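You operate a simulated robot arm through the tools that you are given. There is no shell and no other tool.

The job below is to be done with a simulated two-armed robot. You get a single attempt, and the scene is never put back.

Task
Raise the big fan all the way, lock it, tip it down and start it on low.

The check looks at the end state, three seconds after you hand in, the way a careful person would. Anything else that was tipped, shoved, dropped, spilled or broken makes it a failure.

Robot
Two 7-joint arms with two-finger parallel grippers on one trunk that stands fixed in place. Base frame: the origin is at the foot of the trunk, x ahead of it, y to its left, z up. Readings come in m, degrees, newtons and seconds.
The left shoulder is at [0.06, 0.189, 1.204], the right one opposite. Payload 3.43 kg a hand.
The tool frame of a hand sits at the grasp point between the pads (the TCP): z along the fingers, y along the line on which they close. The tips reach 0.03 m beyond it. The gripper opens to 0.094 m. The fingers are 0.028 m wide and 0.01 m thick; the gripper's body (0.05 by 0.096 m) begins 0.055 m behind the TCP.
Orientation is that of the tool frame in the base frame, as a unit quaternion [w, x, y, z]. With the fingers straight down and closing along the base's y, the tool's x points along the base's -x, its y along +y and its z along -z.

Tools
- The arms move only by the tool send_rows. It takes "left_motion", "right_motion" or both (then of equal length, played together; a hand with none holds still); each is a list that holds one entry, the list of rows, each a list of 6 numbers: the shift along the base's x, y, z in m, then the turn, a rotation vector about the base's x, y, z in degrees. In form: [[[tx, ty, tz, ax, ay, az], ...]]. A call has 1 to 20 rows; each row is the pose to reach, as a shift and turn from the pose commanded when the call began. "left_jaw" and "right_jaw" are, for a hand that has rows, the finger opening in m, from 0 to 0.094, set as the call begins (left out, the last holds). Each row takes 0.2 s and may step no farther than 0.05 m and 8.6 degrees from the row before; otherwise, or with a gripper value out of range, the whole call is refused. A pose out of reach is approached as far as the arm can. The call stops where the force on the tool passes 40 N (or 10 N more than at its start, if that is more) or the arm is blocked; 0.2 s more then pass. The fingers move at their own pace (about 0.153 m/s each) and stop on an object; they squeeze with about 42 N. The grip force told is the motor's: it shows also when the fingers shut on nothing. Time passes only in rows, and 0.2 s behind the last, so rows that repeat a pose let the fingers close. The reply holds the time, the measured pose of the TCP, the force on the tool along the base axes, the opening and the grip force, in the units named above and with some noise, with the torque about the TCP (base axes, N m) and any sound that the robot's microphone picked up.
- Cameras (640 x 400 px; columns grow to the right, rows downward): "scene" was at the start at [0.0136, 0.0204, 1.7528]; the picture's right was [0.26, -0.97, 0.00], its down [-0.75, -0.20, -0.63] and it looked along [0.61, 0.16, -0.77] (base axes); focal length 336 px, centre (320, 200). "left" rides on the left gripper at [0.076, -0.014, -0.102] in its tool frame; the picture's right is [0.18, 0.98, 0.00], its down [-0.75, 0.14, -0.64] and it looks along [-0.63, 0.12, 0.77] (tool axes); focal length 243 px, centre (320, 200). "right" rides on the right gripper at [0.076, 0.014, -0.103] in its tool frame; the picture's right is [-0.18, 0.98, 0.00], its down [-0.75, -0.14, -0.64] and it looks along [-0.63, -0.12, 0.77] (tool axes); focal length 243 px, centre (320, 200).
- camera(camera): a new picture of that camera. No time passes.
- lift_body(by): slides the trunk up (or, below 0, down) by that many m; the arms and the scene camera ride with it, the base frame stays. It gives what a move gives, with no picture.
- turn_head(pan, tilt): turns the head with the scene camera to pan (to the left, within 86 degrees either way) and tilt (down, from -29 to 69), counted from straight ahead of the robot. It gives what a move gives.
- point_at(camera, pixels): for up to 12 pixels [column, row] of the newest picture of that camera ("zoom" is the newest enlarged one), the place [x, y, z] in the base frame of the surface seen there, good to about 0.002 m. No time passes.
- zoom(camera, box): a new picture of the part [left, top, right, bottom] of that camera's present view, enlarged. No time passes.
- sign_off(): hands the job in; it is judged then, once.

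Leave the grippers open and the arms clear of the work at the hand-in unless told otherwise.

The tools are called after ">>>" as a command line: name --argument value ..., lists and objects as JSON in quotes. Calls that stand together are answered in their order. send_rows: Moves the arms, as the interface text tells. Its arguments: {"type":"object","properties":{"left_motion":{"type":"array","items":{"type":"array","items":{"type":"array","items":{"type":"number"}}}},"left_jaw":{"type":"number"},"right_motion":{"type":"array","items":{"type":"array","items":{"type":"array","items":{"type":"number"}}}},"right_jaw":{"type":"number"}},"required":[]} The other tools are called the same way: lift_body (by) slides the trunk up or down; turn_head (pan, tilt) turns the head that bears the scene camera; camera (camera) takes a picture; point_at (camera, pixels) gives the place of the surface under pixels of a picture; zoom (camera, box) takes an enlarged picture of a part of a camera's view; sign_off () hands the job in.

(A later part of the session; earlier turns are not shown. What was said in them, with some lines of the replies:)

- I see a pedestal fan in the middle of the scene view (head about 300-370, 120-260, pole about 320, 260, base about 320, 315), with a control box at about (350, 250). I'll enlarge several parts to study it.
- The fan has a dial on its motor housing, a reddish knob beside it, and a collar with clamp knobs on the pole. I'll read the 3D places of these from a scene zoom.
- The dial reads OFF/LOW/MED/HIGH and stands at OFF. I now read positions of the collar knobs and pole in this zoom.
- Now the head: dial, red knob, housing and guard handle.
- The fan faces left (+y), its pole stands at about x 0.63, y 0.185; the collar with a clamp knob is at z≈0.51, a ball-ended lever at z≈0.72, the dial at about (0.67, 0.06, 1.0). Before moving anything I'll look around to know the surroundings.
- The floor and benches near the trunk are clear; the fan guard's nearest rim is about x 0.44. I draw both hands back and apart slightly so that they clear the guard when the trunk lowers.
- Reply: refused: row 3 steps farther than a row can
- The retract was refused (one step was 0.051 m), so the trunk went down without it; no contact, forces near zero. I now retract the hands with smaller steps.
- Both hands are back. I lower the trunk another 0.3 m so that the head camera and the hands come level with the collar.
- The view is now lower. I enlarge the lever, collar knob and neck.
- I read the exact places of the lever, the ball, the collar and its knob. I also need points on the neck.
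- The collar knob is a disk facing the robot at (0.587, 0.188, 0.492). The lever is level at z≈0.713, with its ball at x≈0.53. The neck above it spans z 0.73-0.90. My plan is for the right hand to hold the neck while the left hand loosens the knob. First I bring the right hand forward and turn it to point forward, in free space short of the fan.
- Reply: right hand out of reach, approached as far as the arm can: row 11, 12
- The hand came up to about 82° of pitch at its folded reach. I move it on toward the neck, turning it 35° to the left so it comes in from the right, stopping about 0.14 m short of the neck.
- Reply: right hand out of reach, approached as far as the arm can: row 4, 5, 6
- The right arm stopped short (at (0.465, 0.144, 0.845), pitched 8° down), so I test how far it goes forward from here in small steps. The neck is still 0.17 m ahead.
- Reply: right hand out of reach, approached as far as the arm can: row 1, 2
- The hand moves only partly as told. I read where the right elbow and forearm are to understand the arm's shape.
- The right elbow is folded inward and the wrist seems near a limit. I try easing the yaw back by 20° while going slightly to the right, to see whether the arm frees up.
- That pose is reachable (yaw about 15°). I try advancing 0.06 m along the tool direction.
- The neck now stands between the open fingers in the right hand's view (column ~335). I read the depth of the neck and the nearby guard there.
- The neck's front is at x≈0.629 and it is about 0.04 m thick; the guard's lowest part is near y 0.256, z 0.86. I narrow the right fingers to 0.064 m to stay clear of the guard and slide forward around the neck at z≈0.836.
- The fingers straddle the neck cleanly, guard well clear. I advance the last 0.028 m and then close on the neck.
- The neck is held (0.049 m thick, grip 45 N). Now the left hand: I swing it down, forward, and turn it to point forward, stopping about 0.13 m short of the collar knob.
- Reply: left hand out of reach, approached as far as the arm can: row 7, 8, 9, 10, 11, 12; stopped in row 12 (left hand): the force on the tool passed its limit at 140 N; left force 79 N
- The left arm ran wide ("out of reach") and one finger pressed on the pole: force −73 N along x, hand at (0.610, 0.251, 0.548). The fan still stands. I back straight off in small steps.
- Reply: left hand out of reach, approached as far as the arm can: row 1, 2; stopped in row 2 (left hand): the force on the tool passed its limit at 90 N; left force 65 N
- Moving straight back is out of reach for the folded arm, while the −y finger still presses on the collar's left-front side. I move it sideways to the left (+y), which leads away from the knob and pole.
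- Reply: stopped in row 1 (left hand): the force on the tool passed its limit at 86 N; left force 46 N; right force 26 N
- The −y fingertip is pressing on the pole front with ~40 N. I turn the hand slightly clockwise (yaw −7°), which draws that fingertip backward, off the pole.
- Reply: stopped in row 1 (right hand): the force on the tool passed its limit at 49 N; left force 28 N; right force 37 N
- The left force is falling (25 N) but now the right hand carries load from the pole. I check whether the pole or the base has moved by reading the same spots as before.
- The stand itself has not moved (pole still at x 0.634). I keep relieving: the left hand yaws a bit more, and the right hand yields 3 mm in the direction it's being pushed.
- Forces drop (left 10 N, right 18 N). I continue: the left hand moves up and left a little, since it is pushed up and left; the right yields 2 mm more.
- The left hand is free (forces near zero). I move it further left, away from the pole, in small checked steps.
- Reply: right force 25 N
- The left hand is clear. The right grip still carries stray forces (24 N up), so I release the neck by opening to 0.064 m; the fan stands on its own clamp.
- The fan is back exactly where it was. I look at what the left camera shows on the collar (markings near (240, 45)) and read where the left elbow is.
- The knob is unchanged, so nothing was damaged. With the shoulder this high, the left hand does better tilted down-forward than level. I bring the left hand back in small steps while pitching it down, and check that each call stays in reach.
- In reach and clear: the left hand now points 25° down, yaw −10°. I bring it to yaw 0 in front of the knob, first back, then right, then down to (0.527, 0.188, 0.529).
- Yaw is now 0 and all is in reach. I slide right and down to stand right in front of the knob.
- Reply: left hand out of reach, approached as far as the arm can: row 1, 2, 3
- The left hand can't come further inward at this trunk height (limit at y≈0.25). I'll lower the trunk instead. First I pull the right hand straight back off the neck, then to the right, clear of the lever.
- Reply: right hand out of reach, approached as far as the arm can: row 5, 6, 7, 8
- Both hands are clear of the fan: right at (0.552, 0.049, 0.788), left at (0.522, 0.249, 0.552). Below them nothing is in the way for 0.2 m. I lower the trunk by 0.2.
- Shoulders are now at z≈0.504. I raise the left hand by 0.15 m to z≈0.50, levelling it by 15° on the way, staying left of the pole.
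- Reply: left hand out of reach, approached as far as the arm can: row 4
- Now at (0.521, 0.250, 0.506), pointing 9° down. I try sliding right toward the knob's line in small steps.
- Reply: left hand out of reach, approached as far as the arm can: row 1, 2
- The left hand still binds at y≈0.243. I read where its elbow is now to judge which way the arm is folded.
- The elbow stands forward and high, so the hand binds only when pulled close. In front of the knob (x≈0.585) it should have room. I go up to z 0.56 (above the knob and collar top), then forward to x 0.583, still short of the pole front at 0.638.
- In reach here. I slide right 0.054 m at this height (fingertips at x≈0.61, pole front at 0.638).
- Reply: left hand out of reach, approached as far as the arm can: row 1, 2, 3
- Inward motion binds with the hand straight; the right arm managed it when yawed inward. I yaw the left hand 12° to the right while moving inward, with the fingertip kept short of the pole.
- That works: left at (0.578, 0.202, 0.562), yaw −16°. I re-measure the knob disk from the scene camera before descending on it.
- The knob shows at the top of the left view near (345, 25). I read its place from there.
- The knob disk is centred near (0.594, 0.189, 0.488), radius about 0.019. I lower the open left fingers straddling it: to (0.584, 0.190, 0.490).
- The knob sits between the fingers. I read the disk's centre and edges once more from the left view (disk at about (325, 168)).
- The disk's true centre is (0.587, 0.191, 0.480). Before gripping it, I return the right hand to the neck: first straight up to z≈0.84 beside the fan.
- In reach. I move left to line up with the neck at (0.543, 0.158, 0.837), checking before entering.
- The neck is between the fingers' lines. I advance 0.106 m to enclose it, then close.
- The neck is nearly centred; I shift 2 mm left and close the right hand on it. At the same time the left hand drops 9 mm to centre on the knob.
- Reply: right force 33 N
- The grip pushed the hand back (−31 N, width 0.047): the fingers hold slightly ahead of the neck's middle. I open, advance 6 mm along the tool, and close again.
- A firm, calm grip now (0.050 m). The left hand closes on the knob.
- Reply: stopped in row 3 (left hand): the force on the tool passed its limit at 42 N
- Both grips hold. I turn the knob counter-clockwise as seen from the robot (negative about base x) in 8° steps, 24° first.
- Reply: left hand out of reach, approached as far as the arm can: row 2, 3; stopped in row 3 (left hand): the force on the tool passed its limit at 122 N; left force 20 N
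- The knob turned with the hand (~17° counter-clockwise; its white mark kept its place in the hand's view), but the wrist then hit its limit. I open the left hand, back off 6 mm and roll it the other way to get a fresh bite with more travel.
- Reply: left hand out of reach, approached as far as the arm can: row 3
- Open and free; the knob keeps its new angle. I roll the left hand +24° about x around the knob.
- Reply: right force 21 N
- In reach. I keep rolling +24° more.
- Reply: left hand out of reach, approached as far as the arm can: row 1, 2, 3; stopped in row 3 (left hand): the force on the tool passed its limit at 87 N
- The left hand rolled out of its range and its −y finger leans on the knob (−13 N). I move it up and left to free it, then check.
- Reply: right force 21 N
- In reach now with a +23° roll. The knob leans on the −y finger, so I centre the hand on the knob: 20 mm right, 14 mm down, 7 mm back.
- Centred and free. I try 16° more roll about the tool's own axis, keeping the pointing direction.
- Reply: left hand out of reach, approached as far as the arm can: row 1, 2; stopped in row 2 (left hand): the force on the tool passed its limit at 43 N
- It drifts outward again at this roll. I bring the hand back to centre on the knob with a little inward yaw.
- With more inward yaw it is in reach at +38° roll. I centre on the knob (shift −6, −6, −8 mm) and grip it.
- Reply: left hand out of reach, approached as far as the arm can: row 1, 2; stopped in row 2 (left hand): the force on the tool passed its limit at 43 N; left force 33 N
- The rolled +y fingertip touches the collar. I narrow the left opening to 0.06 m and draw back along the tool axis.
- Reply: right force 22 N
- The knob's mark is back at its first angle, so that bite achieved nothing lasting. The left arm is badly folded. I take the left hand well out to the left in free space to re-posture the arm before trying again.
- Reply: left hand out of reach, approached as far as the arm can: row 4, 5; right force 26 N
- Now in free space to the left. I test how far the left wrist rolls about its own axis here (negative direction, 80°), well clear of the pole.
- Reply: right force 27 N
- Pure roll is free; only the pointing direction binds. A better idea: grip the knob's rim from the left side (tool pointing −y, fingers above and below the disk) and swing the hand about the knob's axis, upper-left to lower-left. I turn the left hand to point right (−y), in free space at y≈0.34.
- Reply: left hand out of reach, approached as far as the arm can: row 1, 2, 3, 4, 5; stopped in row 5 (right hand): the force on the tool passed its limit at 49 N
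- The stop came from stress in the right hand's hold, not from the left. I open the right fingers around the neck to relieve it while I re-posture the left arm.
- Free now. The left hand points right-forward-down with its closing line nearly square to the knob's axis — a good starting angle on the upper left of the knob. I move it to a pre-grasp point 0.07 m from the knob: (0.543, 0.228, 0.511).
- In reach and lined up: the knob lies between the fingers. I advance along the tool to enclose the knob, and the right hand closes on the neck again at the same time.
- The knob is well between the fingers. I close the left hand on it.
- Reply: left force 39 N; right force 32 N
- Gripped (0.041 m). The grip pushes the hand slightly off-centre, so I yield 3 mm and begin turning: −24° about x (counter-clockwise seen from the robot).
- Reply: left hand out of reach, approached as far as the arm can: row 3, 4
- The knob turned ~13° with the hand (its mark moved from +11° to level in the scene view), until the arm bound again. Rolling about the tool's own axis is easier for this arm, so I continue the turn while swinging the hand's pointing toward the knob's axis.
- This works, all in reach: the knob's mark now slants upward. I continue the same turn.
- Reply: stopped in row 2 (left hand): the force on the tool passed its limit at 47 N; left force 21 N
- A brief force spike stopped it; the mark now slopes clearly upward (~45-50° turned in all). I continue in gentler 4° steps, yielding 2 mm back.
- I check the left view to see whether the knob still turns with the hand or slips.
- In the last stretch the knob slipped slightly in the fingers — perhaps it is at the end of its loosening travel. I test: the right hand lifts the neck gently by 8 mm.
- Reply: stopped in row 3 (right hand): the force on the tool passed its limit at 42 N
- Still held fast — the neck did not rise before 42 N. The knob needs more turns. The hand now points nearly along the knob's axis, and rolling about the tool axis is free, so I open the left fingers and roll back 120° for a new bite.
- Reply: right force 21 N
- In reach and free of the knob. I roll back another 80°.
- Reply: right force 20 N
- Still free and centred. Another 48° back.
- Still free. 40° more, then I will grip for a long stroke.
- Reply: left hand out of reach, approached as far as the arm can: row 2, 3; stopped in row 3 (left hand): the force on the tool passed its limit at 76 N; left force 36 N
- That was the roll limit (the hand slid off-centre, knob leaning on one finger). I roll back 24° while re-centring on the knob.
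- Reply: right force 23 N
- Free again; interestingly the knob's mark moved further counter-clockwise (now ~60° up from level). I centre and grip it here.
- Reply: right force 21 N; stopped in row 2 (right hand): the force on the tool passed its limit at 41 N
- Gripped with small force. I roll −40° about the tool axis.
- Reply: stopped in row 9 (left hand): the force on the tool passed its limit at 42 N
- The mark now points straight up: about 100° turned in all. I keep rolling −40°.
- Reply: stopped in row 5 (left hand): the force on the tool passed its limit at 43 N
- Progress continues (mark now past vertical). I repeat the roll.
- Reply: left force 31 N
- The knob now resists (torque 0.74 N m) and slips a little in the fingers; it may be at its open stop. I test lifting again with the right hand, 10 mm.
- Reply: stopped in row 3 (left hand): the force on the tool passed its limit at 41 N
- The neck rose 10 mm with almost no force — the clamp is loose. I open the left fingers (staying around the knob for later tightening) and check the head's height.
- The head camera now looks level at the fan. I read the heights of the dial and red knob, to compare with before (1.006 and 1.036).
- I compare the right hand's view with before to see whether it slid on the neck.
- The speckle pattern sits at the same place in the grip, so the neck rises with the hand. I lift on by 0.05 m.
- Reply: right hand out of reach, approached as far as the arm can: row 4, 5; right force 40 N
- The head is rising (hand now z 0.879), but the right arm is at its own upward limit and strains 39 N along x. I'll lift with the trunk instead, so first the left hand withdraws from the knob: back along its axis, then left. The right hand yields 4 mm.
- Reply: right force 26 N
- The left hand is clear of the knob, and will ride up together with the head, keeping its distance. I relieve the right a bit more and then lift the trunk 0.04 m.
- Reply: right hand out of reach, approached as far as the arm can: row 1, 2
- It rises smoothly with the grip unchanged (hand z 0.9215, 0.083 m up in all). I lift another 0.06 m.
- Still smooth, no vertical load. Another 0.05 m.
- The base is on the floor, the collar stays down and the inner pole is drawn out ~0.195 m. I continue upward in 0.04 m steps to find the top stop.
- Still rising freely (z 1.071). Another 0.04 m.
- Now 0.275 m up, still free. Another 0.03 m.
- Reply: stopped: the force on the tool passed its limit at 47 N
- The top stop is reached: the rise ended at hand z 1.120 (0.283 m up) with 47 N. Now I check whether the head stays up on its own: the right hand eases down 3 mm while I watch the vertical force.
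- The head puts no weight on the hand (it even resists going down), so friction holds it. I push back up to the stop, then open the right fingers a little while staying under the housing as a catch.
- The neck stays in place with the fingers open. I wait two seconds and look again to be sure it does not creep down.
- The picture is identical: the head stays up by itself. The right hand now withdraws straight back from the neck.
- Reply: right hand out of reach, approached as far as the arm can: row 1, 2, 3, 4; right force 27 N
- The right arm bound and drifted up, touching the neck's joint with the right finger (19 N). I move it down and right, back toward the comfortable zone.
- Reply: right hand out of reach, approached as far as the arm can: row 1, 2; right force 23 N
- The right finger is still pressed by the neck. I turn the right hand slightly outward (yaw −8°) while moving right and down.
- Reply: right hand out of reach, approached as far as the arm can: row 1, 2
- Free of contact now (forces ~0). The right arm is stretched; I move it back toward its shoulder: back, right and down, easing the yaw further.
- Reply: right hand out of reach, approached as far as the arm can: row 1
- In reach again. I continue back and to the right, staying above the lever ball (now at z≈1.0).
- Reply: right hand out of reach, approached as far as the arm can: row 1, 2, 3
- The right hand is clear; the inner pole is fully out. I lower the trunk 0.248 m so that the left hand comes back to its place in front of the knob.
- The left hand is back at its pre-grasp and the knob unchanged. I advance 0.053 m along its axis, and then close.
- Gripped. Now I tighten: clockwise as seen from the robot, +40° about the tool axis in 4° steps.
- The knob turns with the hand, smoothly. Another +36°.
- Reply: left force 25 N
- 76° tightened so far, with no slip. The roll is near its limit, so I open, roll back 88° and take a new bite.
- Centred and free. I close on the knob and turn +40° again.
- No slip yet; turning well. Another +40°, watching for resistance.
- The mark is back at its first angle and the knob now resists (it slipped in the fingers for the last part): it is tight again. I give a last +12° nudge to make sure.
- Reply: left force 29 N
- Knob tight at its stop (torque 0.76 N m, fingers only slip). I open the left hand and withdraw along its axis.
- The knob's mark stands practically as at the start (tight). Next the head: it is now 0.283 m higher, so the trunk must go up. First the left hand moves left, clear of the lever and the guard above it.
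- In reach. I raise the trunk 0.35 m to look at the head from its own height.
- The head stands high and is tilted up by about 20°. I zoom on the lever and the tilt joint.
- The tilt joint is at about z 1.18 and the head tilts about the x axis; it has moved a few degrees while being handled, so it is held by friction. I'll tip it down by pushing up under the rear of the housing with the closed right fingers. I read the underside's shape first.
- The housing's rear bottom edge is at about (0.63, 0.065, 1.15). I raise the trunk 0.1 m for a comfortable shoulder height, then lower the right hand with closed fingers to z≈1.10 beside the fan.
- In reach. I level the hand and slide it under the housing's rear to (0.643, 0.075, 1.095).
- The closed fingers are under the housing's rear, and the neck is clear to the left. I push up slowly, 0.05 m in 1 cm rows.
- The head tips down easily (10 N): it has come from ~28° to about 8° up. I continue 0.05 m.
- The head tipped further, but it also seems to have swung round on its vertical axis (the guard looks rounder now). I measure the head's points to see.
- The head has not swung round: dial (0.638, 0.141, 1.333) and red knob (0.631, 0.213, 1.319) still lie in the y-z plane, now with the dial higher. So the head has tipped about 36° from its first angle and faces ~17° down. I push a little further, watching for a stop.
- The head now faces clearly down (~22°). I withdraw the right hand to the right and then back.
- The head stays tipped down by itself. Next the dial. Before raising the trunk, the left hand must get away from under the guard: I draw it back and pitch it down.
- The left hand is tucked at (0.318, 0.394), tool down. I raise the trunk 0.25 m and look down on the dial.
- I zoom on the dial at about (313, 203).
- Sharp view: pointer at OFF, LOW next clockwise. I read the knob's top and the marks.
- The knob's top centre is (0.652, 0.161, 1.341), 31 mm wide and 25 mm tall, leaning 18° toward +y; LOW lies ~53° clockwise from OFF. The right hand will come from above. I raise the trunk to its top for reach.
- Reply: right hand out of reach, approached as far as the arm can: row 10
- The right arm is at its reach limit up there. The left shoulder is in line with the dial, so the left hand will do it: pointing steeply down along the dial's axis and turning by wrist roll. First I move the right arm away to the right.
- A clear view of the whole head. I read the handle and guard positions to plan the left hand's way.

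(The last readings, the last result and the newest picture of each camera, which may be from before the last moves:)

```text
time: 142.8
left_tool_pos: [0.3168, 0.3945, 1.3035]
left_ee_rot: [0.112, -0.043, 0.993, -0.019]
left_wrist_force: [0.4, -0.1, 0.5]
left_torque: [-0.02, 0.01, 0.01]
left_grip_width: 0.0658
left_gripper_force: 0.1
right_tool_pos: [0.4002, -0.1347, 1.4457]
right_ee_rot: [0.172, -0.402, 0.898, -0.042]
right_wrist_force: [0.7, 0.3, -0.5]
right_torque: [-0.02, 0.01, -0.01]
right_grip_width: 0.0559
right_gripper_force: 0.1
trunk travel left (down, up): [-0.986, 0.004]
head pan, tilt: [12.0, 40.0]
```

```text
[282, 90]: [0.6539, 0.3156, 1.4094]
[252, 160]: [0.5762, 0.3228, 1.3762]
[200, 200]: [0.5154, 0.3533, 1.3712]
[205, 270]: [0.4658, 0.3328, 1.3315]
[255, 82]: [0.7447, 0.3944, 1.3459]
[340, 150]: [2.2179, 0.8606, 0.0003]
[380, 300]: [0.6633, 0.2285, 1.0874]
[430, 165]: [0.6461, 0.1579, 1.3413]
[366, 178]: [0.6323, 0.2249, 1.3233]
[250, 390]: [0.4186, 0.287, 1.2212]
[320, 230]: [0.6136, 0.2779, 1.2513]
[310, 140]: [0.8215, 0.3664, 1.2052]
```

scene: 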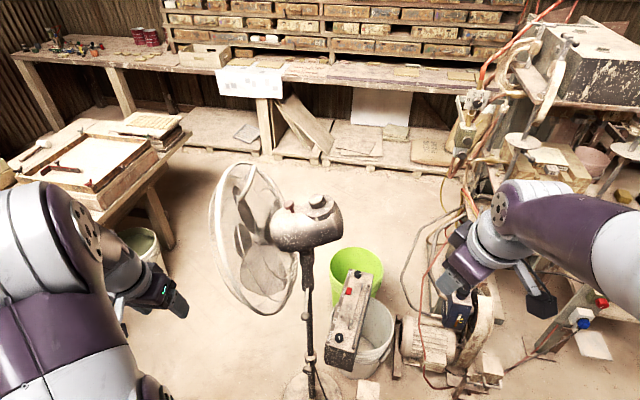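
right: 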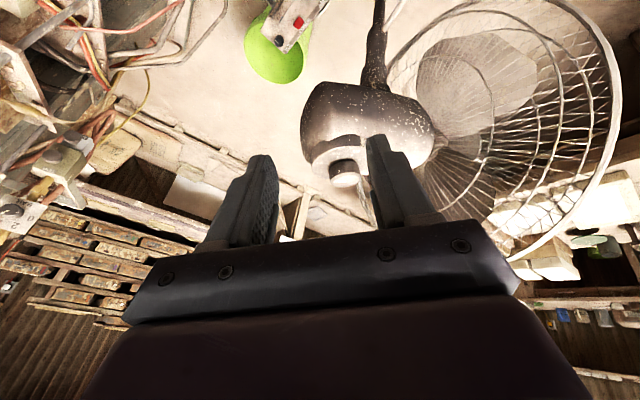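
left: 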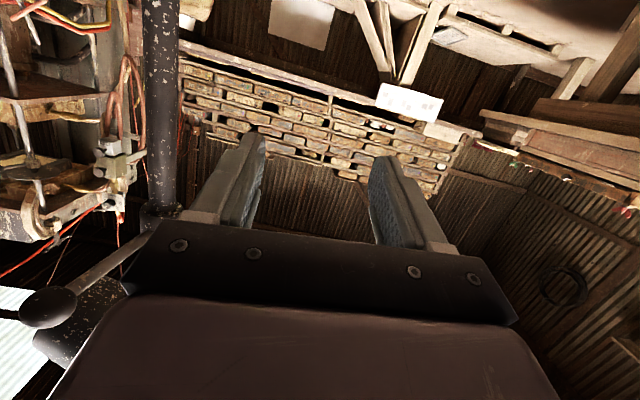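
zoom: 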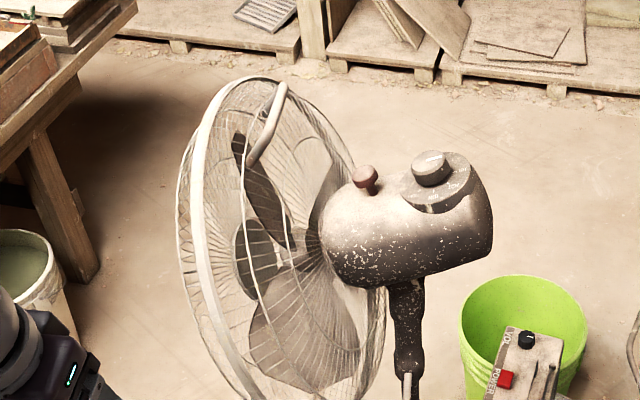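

The guard's near rim is at y≥0.29 and the handle at y≥0.315; the way at y≈0.2 is free. I bring the left hand up and inward at x≈0.33 while turning it to its working orientation, fingers opened to 0.056 m.

>>> send_rows --left_motion '[[[0.003, -0.029, 0.019, -4.3, -0.2, 5.8], [0.005, -0.058, 0.038, -8.6, -0.3, 11.6], [0.008, -0.087, 0.057, -12.9, -0.5, 17.3], [0.01, -0.116, 0.076, -17.3, -0.7, 23.1], [0.013, -0.145, 0.095, -21.6, -0.8, 28.9], [0.015, -0.175, 0.115, -25.9, -1, 34.7]]]' --left_jaw 0.056

>>> camera --camera "left"

```text
time: 144.2
left_tool_pos: [0.3343, 0.2168, 1.4175]
left_ee_rot: [0.109, -0.358, 0.905, -0.203]
left_wrist_force: [0.4, 0.2, -0.8]
left_torque: [0.0, 0.0, 0.0]
left_grip_width: 0.0562
left_gripper_force: 0.0
right_tool_pos: [0.4021, -0.1358, 1.4454]
right_ee_rot: [0.172, -0.402, 0.898, -0.041]
right_wrist_force: [-0.1, 0.8, 0.5]
right_torque: [0.01, -0.04, 0.03]
right_grip_width: 0.0559
right_gripper_force: 0.0
trunk travel left (down, up): [-0.986, 0.004]
head pan, tilt: [12.0, 40.0]
```

```text
taken
```

left: 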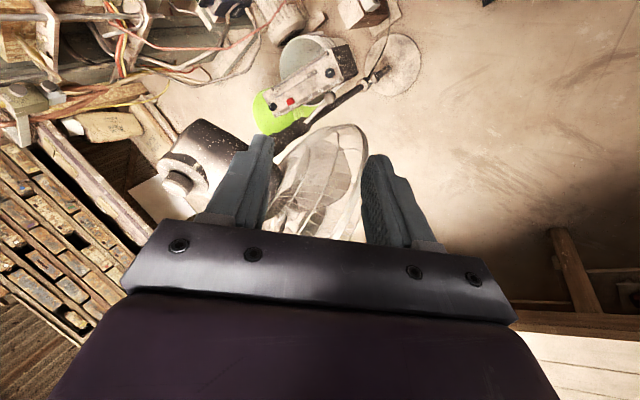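

In reach with the right orientation. I move forward in two stages toward a point 0.08 m above the dial.

>>> send_rows --left_motion '[[[0.04, -0.005, 0.003, 0, 0, 0], [0.08, -0.01, 0.005, 0, 0, 0], [0.12, -0.015, 0.006, 0, 0, 0], [0.16, -0.02, 0.006, 0, 0, 0]]]'

>>> camera --camera "left"

```text
time: 145.2
left_tool_pos: [0.4975, 0.1988, 1.4204]
left_ee_rot: [0.108, -0.358, 0.905, -0.204]
left_wrist_force: [0.2, -0.5, 0.5]
left_torque: [-0.07, 0.04, -0.01]
left_grip_width: 0.0561
left_gripper_force: 0.0
right_tool_pos: [0.4035, -0.1339, 1.4444]
right_ee_rot: [0.171, -0.402, 0.899, -0.041]
right_wrist_force: [-0.3, -0.5, 0.1]
right_torque: [0.01, 0.02, 0.01]
right_grip_width: 0.056
right_gripper_force: 0.0
trunk travel left (down, up): [-0.986, 0.004]
head pan, tilt: [12.0, 40.0]
```

```text
taken
```

left: 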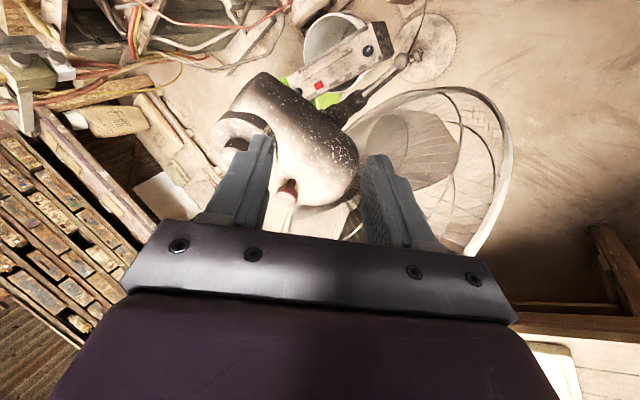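

In reach. On to the point above the dial, 0.127 m further.

>>> send_rows --left_motion '[[[0.042, -0.006, 0.0, 0, 0, 0], [0.084, -0.012, -0.003, 0, 0, 0], [0.127, -0.018, -0.008, 0, 0, 0]]]'

>>> camera --camera "left"

>>> zoom --camera "scene" --box '[240, 130, 380, 270]'

```text
time: 145.9
left_tool_pos: [0.6185, 0.1795, 1.4119]
left_ee_rot: [0.108, -0.358, 0.905, -0.203]
left_wrist_force: [0.7, 0.8, -0.2]
left_torque: [0.0, 0.05, -0.02]
left_grip_width: 0.0562
left_gripper_force: 0.0
left hand out of reach, approached as far as the arm can: row 3
right_tool_pos: [0.4048, -0.1358, 1.4457]
right_ee_rot: [0.17, -0.402, 0.899, -0.041]
right_wrist_force: [-0.2, -0.3, 1.0]
right_torque: [0.05, -0.01, -0.01]
right_grip_width: 0.0561
right_gripper_force: 0.0
trunk travel left (down, up): [-0.986, 0.004]
head pan, tilt: [12.0, 40.0]
```

```text
taken
```

left: 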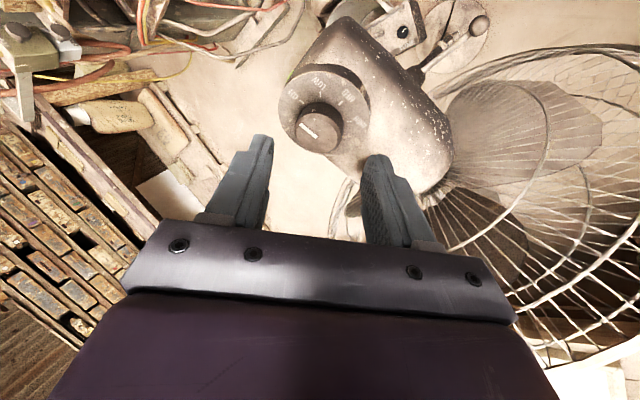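

```text
2.86 times, centred on (310, 200) of scene
```

zoom: 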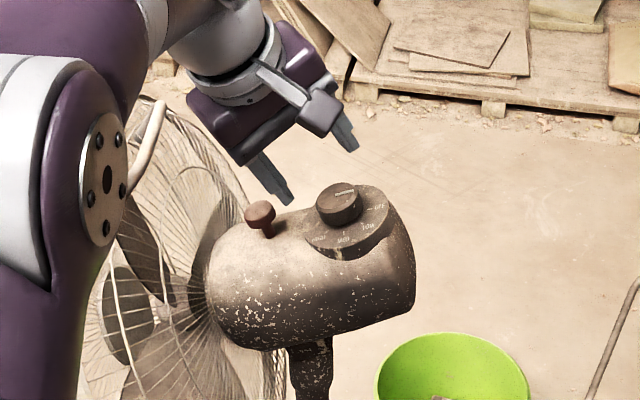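

The hand is right above the dial at the edge of reach; the dial lies between the finger lines (knob at (318, 125) in the left view). I descend, mostly down first, then forward.

>>> send_rows --left_motion '[[[0.003, -0.004, -0.015, 0, 0, 0], [0.008, -0.008, -0.03, 0, 0, 0], [0.014, -0.011, -0.04, 0, 0, 0]]]'

>>> camera --camera "left"

>>> zoom --camera "scene" --box '[280, 160, 350, 230]'

```text
time: 146.8
left_tool_pos: [0.6307, 0.1689, 1.3724]
left_ee_rot: [0.11, -0.358, 0.905, -0.204]
left_wrist_force: [0.1, 0.0, 0.4]
left_torque: [-0.02, 0.0, -0.01]
left_grip_width: 0.0561
left_gripper_force: 0.1
right_tool_pos: [0.4016, -0.1343, 1.4457]
right_ee_rot: [0.171, -0.401, 0.899, -0.043]
right_wrist_force: [0.4, 0.0, 0.1]
right_torque: [-0.01, 0.04, 0.0]
right_grip_width: 0.0563
right_gripper_force: 0.1
trunk travel left (down, up): [-0.986, 0.004]
head pan, tilt: [12.0, 40.0]
```

```text
taken
```

left: 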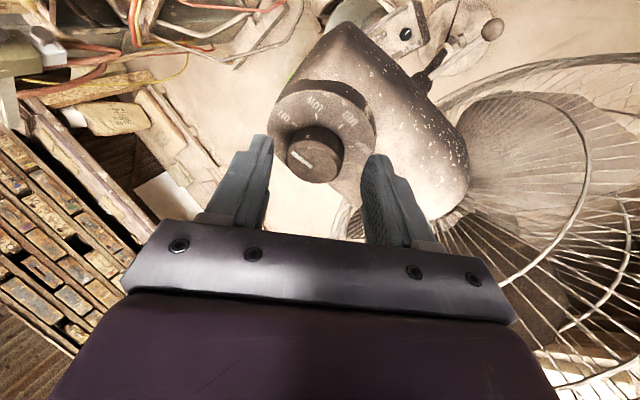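

```text
5.71 times, centred on (315, 195) of scene
```

zoom: 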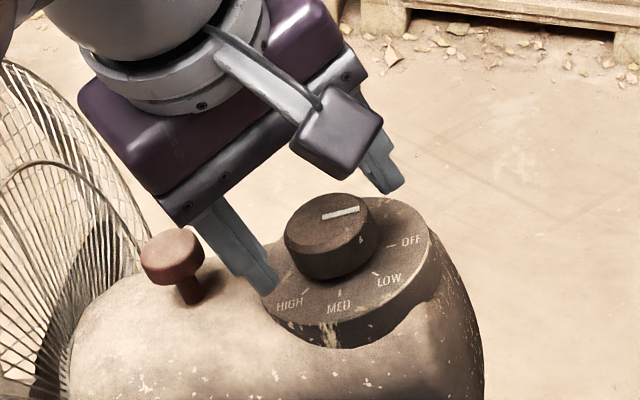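

Well placed: knob between the fingers at (315, 157). I read its place from the left camera to fine-tune.

>>> point_at --camera "left" --pixels '[[315, 155], [290, 158], [340, 152], [315, 178], [310, 135], [360, 150], [315, 100]]'

```text
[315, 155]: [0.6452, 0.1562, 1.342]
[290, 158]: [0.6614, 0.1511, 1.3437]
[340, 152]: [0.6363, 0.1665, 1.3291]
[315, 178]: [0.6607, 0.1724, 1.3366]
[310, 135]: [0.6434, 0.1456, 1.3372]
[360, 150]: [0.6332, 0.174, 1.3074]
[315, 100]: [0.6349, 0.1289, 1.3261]
```

Consistent. The last descent: 14 mm forward, 5 mm right, 21 mm down.

>>> send_rows --left_motion '[[[0.007, -0.0025, -0.01, 0, 0, 0], [0.0143, -0.005, -0.021, 0, 0, 0]]]'

>>> camera --camera "left"

>>> zoom --camera "scene" --box '[280, 160, 350, 230]'

```text
time: 147.3
left_tool_pos: [0.6434, 0.1636, 1.3524]
left_ee_rot: [0.111, -0.356, 0.905, -0.205]
left_wrist_force: [0.9, 0.7, 1.4]
left_torque: [-0.01, 0.04, -0.02]
left_grip_width: 0.0552
left_gripper_force: 0.0
right_tool_pos: [0.3985, -0.1334, 1.4474]
right_ee_rot: [0.173, -0.402, 0.898, -0.043]
right_wrist_force: [0.9, -0.1, -0.3]
right_torque: [0.02, -0.06, -0.02]
right_grip_width: 0.0562
right_gripper_force: 0.1
trunk travel left (down, up): [-0.986, 0.004]
head pan, tilt: [12.0, 40.0]
```

```text
taken
```

left: 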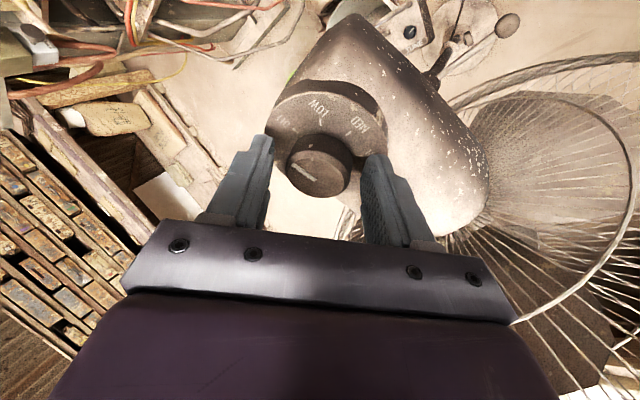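

```text
5.71 times, centred on (315, 195) of scene
```

zoom: 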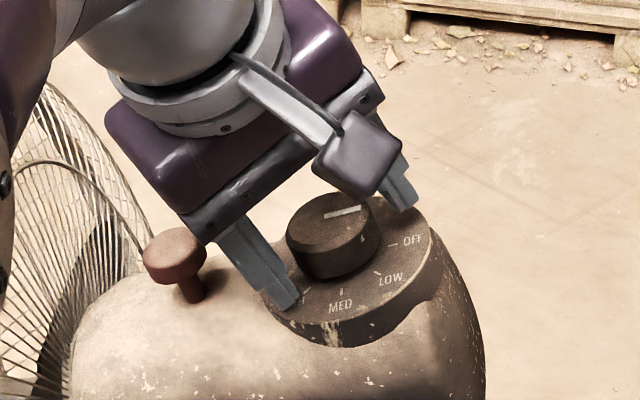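

Nothing touched. I close the left fingers on the dial.

>>> send_rows --left_motion '[[[0, 0, 0, 0, 0, 0], [0, 0, 0, 0, 0, 0]]]' --left_jaw 0.0

>>> camera --camera "left"

>>> zoom --camera "scene" --box '[280, 160, 350, 230]'

```text
time: 147.9
left_tool_pos: [0.6434, 0.1644, 1.352]
left_ee_rot: [0.108, -0.357, 0.905, -0.205]
left_wrist_force: [-4.5, 1.7, 2.3]
left_torque: [0.15, 0.37, -0.11]
left_grip_width: 0.0412
left_gripper_force: 44.6
right_tool_pos: [0.4, -0.1347, 1.4466]
right_ee_rot: [0.172, -0.402, 0.898, -0.042]
right_wrist_force: [-0.8, -0.2, -0.2]
right_torque: [-0.01, 0.02, 0.02]
right_grip_width: 0.0559
right_gripper_force: 0.0
trunk travel left (down, up): [-0.986, 0.004]
head pan, tilt: [12.0, 40.0]
```

```text
taken
```

left: 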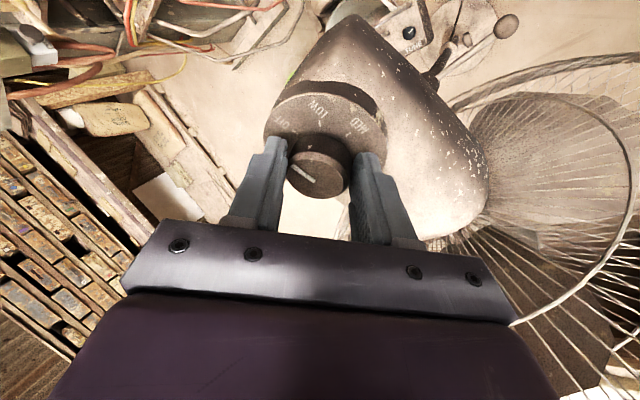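

```text
5.71 times, centred on (315, 195) of scene
```

zoom: 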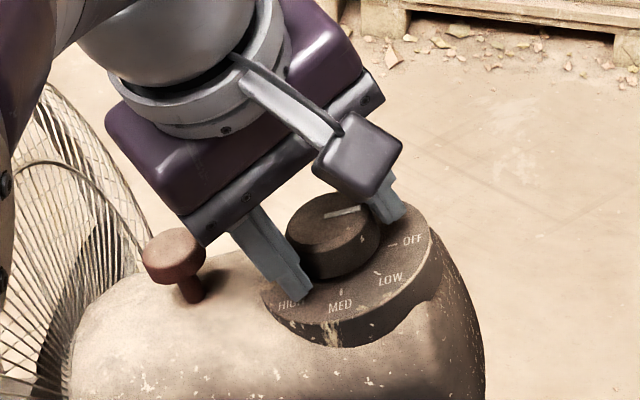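

Gripped. I roll the hand clockwise (seen from above) about its axis: 28° first in 4° steps.

>>> send_rows --left_motion '[[[0, 0, 0, 1.37, -1.16, -3.57], [0, 0, 0, 2.74, -2.33, -7.14], [0, 0, 0, 4.1, -3.5, -10.7], [0, 0, 0, 5.5, -4.66, -14.3], [0, 0, 0, 6.84, -5.8, -17.9], [0, 0, 0, 8.2, -7, -21.4], [0, 0, 0, 9.6, -8.15, -25]]]'

>>> camera --camera "left"

>>> zoom --camera "scene" --box '[280, 160, 350, 230]'

```text
time: 149.6
left_tool_pos: [0.6444, 0.1662, 1.352]
left_ee_rot: [0.153, -0.128, 0.965, -0.172]
left_wrist_force: [-7.8, 4.0, -11.7]
left_torque: [0.09, 0.56, -0.12]
left_grip_width: 0.0396
left_gripper_force: 44.8
right_tool_pos: [0.4009, -0.133, 1.4444]
right_ee_rot: [0.171, -0.403, 0.898, -0.042]
right_wrist_force: [-0.6, -0.4, 0.0]
right_torque: [-0.04, 0.0, -0.02]
right_grip_width: 0.0559
right_gripper_force: 0.0
trunk travel left (down, up): [-0.986, 0.004]
head pan, tilt: [12.0, 40.0]
```

```text
taken
```

left: 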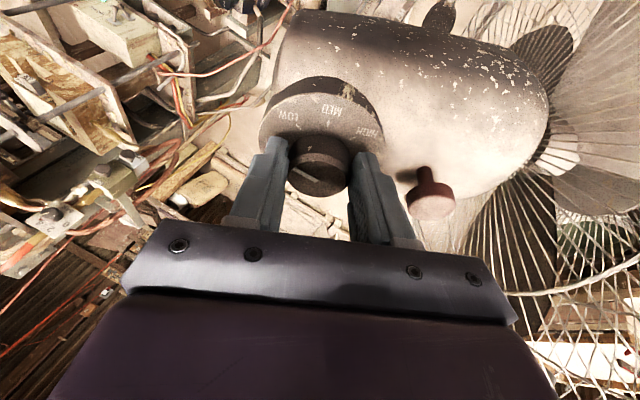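

```text
5.71 times, centred on (315, 195) of scene
```

zoom: 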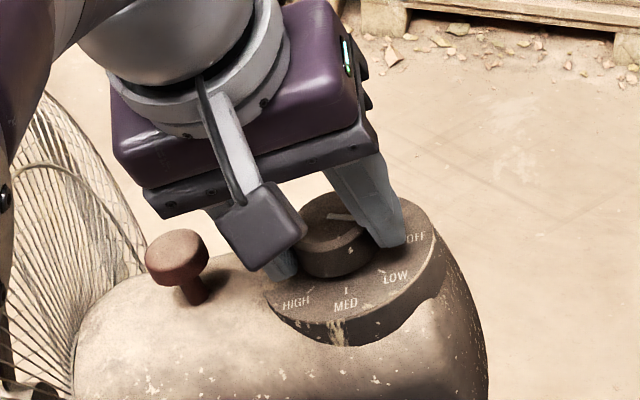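

The dial turns with the hand (pointer now between OFF and LOW). Another 24°.

>>> send_rows --left_motion '[[[0, 0, 0, 1.37, -1.16, -3.57], [0, 0, 0, 2.74, -2.33, -7.14], [0, 0, 0, 4.1, -3.5, -10.7], [0, 0, 0, 5.5, -4.66, -14.3], [0, 0, 0, 6.84, -5.8, -17.9], [0, 0, 0, 8.2, -7, -21.4]]]'

>>> camera --camera "left"

>>> zoom --camera "scene" --box '[280, 160, 350, 230]'

```text
time: 150.9
left_tool_pos: [0.6451, 0.1651, 1.3521]
left_ee_rot: [0.188, 0.075, 0.97, -0.135]
left_wrist_force: [-2.9, 1.4, -6.6]
left_torque: [-1.0, 0.1, -0.07]
left_grip_width: 0.0398
left_gripper_force: 45.3
right_tool_pos: [0.4016, -0.1329, 1.4451]
right_ee_rot: [0.172, -0.402, 0.898, -0.042]
right_wrist_force: [-0.1, 0.1, 0.2]
right_torque: [0.05, 0.0, 0.0]
right_grip_width: 0.056
right_gripper_force: 0.1
trunk travel left (down, up): [-0.986, 0.004]
head pan, tilt: [12.0, 40.0]
```

```text
taken
```

left: 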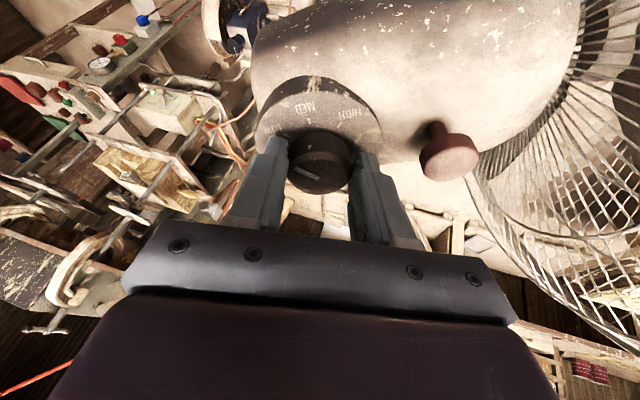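

```text
5.71 times, centred on (315, 195) of scene
```

zoom: 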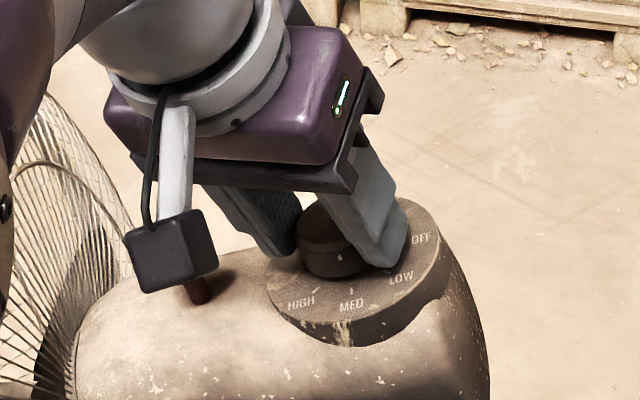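

The dial has followed about 50°. I open the fingers and rise slightly to read the pointer.

>>> send_rows --left_motion '[[[0, 0, 0, 0, 0, 0], [0, 0, 0, 0, 0, 0], [-0.008, 0.007, 0.02, 0, 0, 0], [-0.015, 0.013, 0.04, 0, 0, 0]]]' --left_jaw 0.058

>>> camera --camera "left"

>>> zoom --camera "scene" --box '[280, 160, 350, 230]'

```text
time: 151.9
left_tool_pos: [0.6272, 0.1768, 1.3929]
left_ee_rot: [0.187, 0.076, 0.97, -0.136]
left_wrist_force: [0.1, 0.8, -0.6]
left_torque: [0.02, 0.01, -0.02]
left_grip_width: 0.0581
left_gripper_force: 0.0
right_tool_pos: [0.399, -0.1341, 1.4468]
right_ee_rot: [0.172, -0.402, 0.899, -0.042]
right_wrist_force: [-1.0, -0.5, 0.4]
right_torque: [-0.02, 0.02, -0.01]
right_grip_width: 0.0559
right_gripper_force: 0.0
trunk travel left (down, up): [-0.986, 0.004]
head pan, tilt: [12.0, 40.0]
```

```text
taken
```

left: 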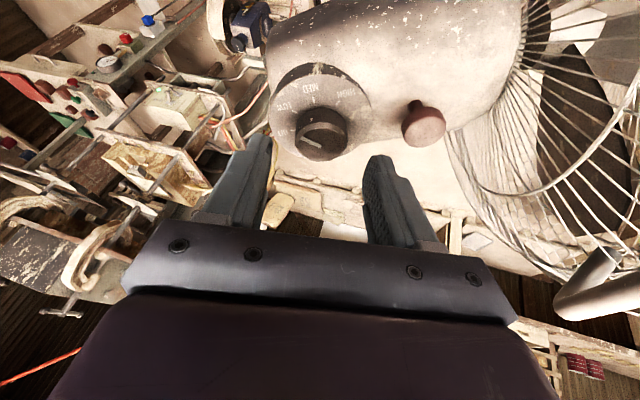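

```text
5.71 times, centred on (315, 195) of scene
```

zoom: 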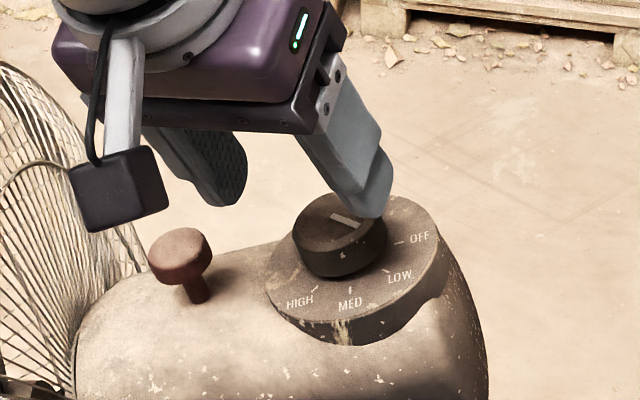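

I enlarge both views of the dial to read the pointer.

>>> zoom --camera "left" --box '[255, 60, 385, 170]'

>>> zoom --camera "scene" --box '[300, 185, 335, 220]'

>>> zoom --camera "scene" --box '[190, 130, 310, 300]'

```text
3.64 times, centred on (320, 115) of left
```

zoom: 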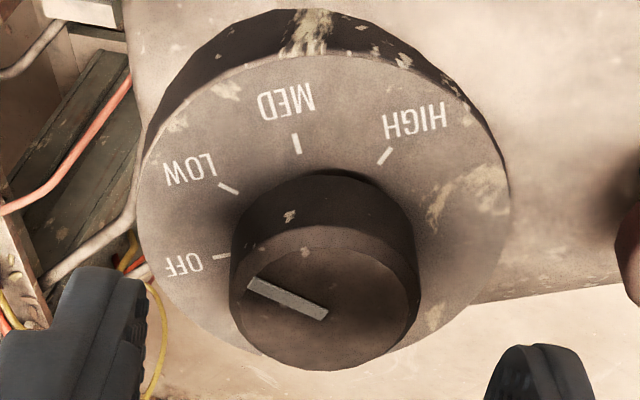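

```text
11.43 times, centred on (318, 202) of scene
```

zoom: 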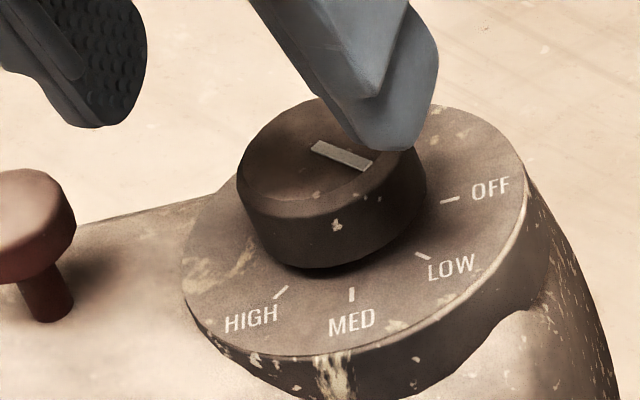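

```text
2.35 times, centred on (250, 215) of scene
```

zoom: 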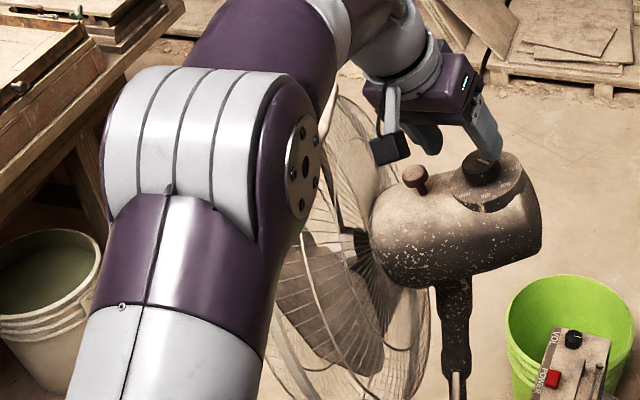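

The pointer stands about halfway between OFF and LOW, so it slipped some. I need roughly 28° more. I roll the open hand back 44° above the dial for a second bite.

>>> send_rows --left_motion '[[[0, 0, 0, -2.74, 2.33, 7.14], [0, 0, 0, -5.5, 4.66, 14.3], [0, 0, 0, -8.2, 7, 21.4], [0, 0, 0, -11, 9.3, 28.6], [0, 0, 0, -13.7, 11.6, 35.7], [0, 0, 0, -15, 12.8, 39.3]]]'

>>> zoom --camera "scene" --box '[290, 175, 340, 225]'

>>> camera --camera "left"

```text
time: 153.3
left_tool_pos: [0.6299, 0.1774, 1.3917]
left_ee_rot: [0.122, -0.294, 0.928, -0.195]
left_wrist_force: [0.6, 1.5, 0.3]
left_torque: [0.0, 0.02, -0.01]
left_grip_width: 0.0579
left_gripper_force: 0.0
right_tool_pos: [0.4025, -0.1343, 1.4459]
right_ee_rot: [0.171, -0.402, 0.899, -0.042]
right_wrist_force: [0.0, 0.5, 0.6]
right_torque: [-0.02, 0.04, -0.03]
right_grip_width: 0.056
right_gripper_force: 0.0
trunk travel left (down, up): [-0.986, 0.004]
head pan, tilt: [12.0, 40.0]
```

```text
8.00 times, centred on (315, 200) of scene
```

zoom: 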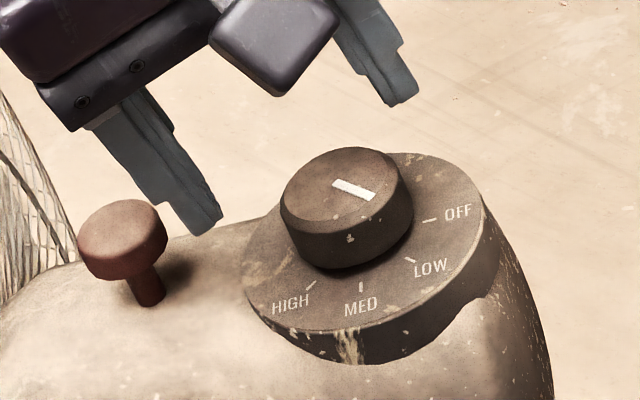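

```text
taken
```

left: 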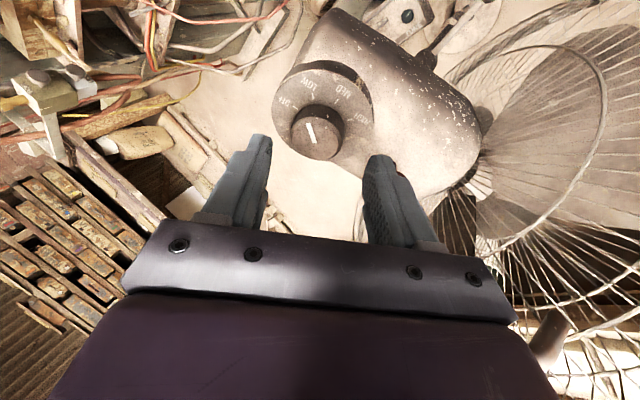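

The pointer is now in the open. I measure its ends in 3D and the marks.

>>> point_at --camera "zoom" --pixels '[[335, 183], [374, 195], [345, 190], [285, 200], [405, 180], [350, 155], [340, 218], [428, 220], [411, 259], [361, 286], [311, 285]]'

```text
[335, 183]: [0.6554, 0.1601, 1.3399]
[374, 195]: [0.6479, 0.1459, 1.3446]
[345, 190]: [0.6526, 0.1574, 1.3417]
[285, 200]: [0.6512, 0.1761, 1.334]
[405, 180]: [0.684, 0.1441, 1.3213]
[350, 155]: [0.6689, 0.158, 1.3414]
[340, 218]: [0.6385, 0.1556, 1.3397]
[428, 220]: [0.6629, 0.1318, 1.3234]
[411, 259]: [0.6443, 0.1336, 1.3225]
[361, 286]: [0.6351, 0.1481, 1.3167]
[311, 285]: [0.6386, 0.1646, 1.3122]
```

The pointer is at −117° in the dial's plane, with OFF at −71° and LOW at −123°: only ~6° short of LOW. I check whether the blades turn by taking two pictures 0.6 s apart.

>>> zoom --camera "scene" --box '[220, 180, 320, 300]'

>>> send_rows --left_motion '[[[0, 0, 0, 0, 0, 0], [0, 0, 0, 0, 0, 0]]]'

>>> zoom --camera "scene" --box '[220, 180, 320, 300]'

```text
3.33 times, centred on (270, 240) of scene
```

zoom: 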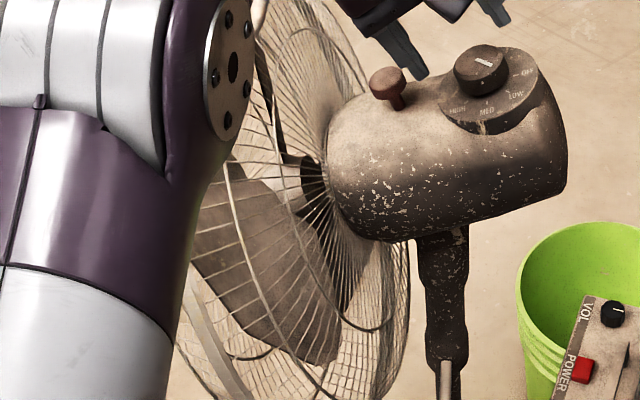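

```text
time: 153.9
left_tool_pos: [0.6301, 0.1762, 1.3928]
left_ee_rot: [0.123, -0.294, 0.928, -0.194]
left_wrist_force: [0.5, -0.2, 0.1]
left_torque: [-0.01, 0.01, 0.02]
left_grip_width: 0.0578
left_gripper_force: 0.0
right_tool_pos: [0.4015, -0.1348, 1.447]
right_ee_rot: [0.172, -0.401, 0.899, -0.042]
right_wrist_force: [0.2, 0.2, 0.4]
right_torque: [0.0, 0.0, 0.04]
right_grip_width: 0.056
right_gripper_force: 0.1
trunk travel left (down, up): [-0.986, 0.004]
head pan, tilt: [12.0, 40.0]
```

```text
3.33 times, centred on (270, 240) of scene
```

zoom: 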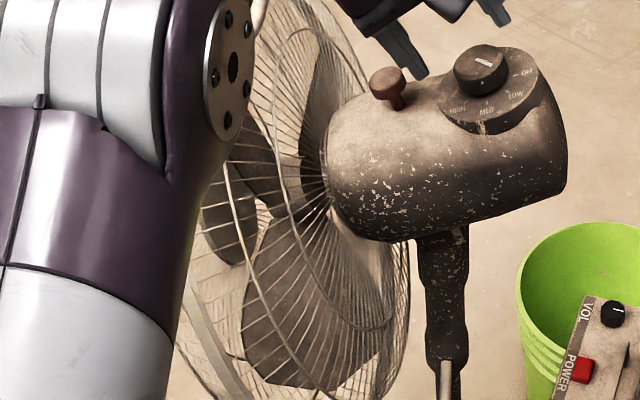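

The blades have moved between the pictures: the fan is running, and the pointer is at LOW (the same small reading offset showed at OFF). I withdraw the left hand up and back.

>>> send_rows --left_motion '[[[-0.01, 0.004, 0.02, 0, 0, 0], [-0.04, 0.006, 0.028, 0, 0, 0], [-0.08, 0.01, 0.03, 0, 0, 0], [-0.12, 0.015, 0.03, 0, 0, 0], [-0.16, 0.02, 0.03, 0, 0, 0], [-0.2, 0.025, 0.03, 0, 0, 0], [-0.24, 0.03, 0.03, 0, 0, 0], [-0.28, 0.035, 0.03, 0, 0, 0]]]'

>>> camera --camera "scene"

>>> zoom --camera "scene" --box '[290, 175, 340, 225]'

```text
time: 155.8
left_tool_pos: [0.3473, 0.2118, 1.4248]
left_ee_rot: [0.124, -0.293, 0.928, -0.196]
left_wrist_force: [0.1, 0.7, 1.4]
left_torque: [-0.01, -0.02, 0.02]
left_grip_width: 0.0581
left_gripper_force: 0.1
right_tool_pos: [0.399, -0.134, 1.4466]
right_ee_rot: [0.172, -0.402, 0.899, -0.041]
right_wrist_force: [-0.7, -0.4, -0.1]
right_torque: [0.0, 0.0, -0.03]
right_grip_width: 0.0559
right_gripper_force: 0.0
trunk travel left (down, up): [-0.986, 0.004]
head pan, tilt: [12.0, 40.0]
```

```text
taken
```

scene: 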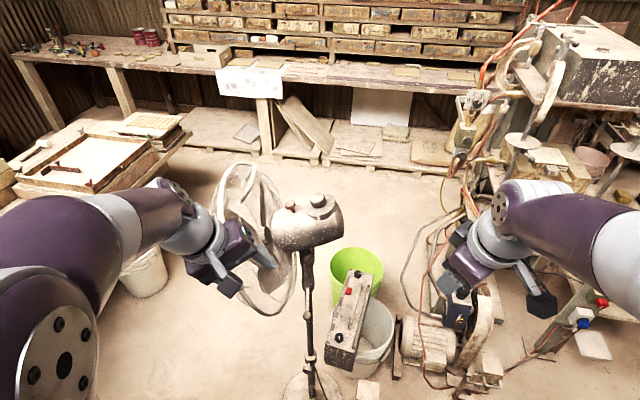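

```text
8.00 times, centred on (315, 200) of scene
```

zoom: 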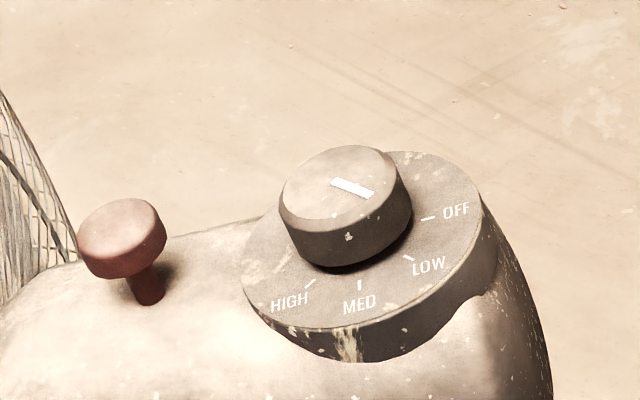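

Dial reads LOW, nothing disturbed. I move the left hand well aside to the left and open both grippers.

>>> send_rows --left_motion '[[[-0.01, 0.035, 0, 0, 0, 0], [-0.02, 0.07, 0, 0, 0, 0], [-0.03, 0.105, 0, 0, 0, 0], [-0.04, 0.14, 0, 0, 0, 0]]]' --right_motion '[[[-0.01, -0.01, 0, 0, 0, 0], [-0.02, -0.02, 0, 0, 0, 0], [-0.03, -0.03, 0, 0, 0, 0], [-0.04, -0.04, 0, 0, 0, 0]]]' --left_jaw 0.094 --right_jaw 0.094

>>> turn_head --pan 15 --tilt 48

>>> camera --camera "scene"

>>> zoom --camera "scene" --box '[250, 200, 400, 390]'

```text
time: 156.8
left_tool_pos: [0.3131, 0.3439, 1.4012]
left_ee_rot: [0.123, -0.294, 0.928, -0.195]
left_wrist_force: [-0.3, 0.6, 0.7]
left_torque: [0.01, 0.01, -0.05]
left_grip_width: 0.0941
left_gripper_force: 0.1
left hand out of reach, approached as far as the arm can: row 3, 4
right_tool_pos: [0.3627, -0.1752, 1.4455]
right_ee_rot: [0.171, -0.402, 0.898, -0.042]
right_wrist_force: [-0.5, 0.8, -0.7]
right_torque: [-0.04, 0.01, 0.02]
right_grip_width: 0.094
right_gripper_force: 0.0
trunk travel left (down, up): [-0.986, 0.004]
head pan, tilt: [12.0, 40.0]
```

```text
time: 157.4
left_tool_pos: [0.3134, 0.3442, 1.4019]
left_ee_rot: [0.123, -0.294, 0.928, -0.195]
left_wrist_force: [-0.7, 0.2, 0.4]
left_torque: [0.0, 0.0, 0.0]
left_grip_width: 0.0937
left_gripper_force: 0.0
right_tool_pos: [0.3625, -0.174, 1.445]
right_ee_rot: [0.171, -0.402, 0.899, -0.042]
right_wrist_force: [-0.4, 0.2, 0.3]
right_torque: [0.01, 0.0, 0.01]
right_grip_width: 0.0938
right_gripper_force: 0.1
trunk travel left (down, up): [-0.986, 0.004]
head pan, tilt: [15.0, 48.0]
```

```text
taken
```

scene: 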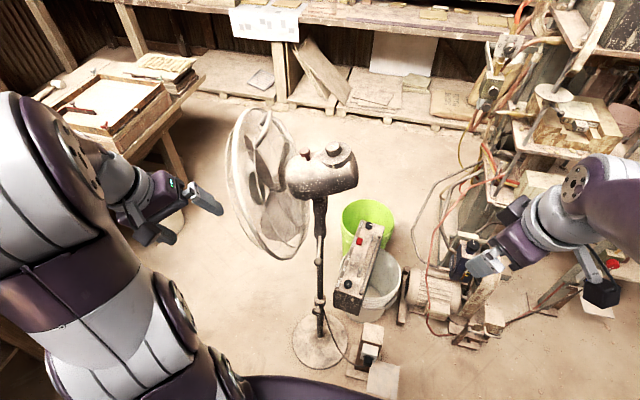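

```text
2.11 times, centred on (325, 295) of scene
```

zoom: 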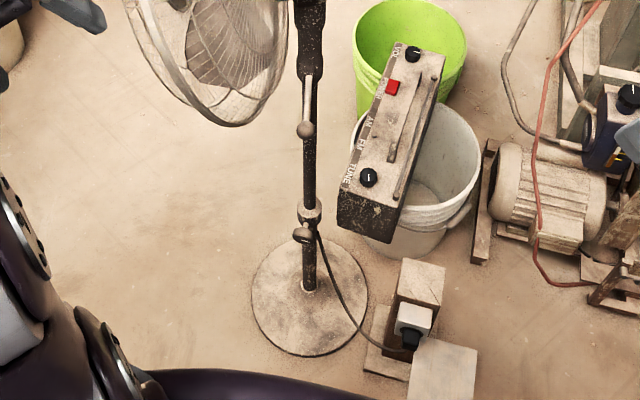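

All else stands where it was. A last check of the fan's height (lever ball, neck) and base position, and of the blades running.

>>> point_at --camera "zoom" --pixels '[[305, 130], [308, 70], [302, 236], [308, 270], [312, 30], [300, 340]]'

>>> zoom --camera "scene" --box '[215, 100, 365, 270]'

>>> send_rows --left_motion '[[[0, 0, 0, 0, 0, 0]]]'

>>> zoom --camera "scene" --box '[215, 100, 365, 270]'

```text
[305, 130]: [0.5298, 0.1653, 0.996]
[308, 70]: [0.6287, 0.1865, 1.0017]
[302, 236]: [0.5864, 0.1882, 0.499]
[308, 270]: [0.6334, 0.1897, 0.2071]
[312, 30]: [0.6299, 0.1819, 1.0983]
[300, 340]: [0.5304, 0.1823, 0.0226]
```

```text
2.35 times, centred on (290, 185) of scene
```

zoom: 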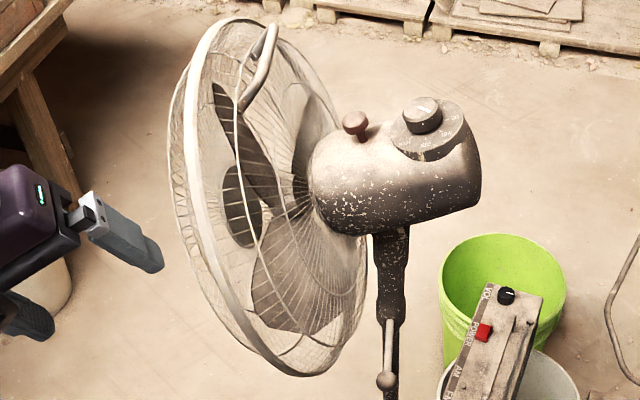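

```text
time: 157.8
left_tool_pos: [0.3151, 0.3433, 1.4006]
left_ee_rot: [0.123, -0.293, 0.928, -0.194]
left_wrist_force: [-0.5, 0.7, 0.8]
left_torque: [0.0, 0.02, -0.02]
left_grip_width: 0.0943
left_gripper_force: 0.1
right_tool_pos: [0.3627, -0.1742, 1.4449]
right_ee_rot: [0.171, -0.402, 0.899, -0.042]
right_wrist_force: [0.3, 0.4, 0.3]
right_torque: [-0.01, -0.01, 0.03]
right_grip_width: 0.0943
right_gripper_force: 0.0
trunk travel left (down, up): [-0.986, 0.004]
head pan, tilt: [15.0, 48.0]
```

```text
2.35 times, centred on (290, 185) of scene
```

zoom: 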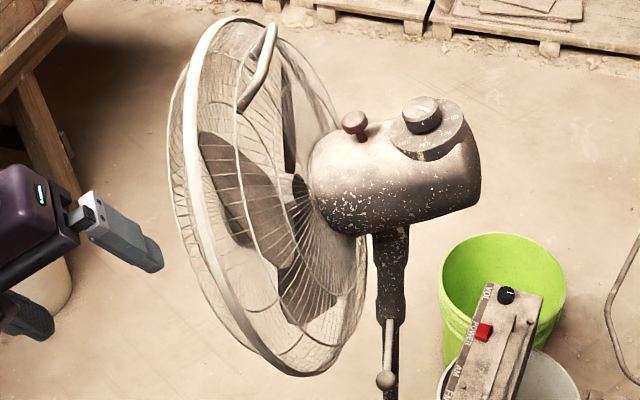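

The fan is fully up (lever ball at z 0.996 against 0.713 before) and its collar knob is tight. It is tipped down, running, and the dial is at LOW. The base hasn't moved, and both arms are clear with the grippers open. I hand in.

>>> sign_off

```text
The job is handed in.
```

I handed the job in. The big fan is raised all the way, locked, tipped down and running on low. I haven't seen the judge's result.

- **Height:** The head went up 0.283 m until it hit its top stop. The last reading before hand-in showed it still there.
- **Lock:** The collar knob is back at its original tight angle, and my fingers only slipped when I tried to turn it further. I didn't test it by pressing down on the head afterwards.
- **Tilt:** The head now points roughly 20° below level and stays there by itself. It started tilted up by about the same amount.
- **Speed:** The dial pointer is at LOW, and pictures taken a moment apart show the blades turning.

**Bumps along the way:** The left hand hit the fan's pole or collar several times while I was finding a grip on the knob. The worst force peak was 140 N. The right hand's fingers also pressed on the fan's neck. When I checked, the stand hadn't moved, and the bucket, radio and outlet looked as before.

Both grippers are open and the arms are clear of the fan.
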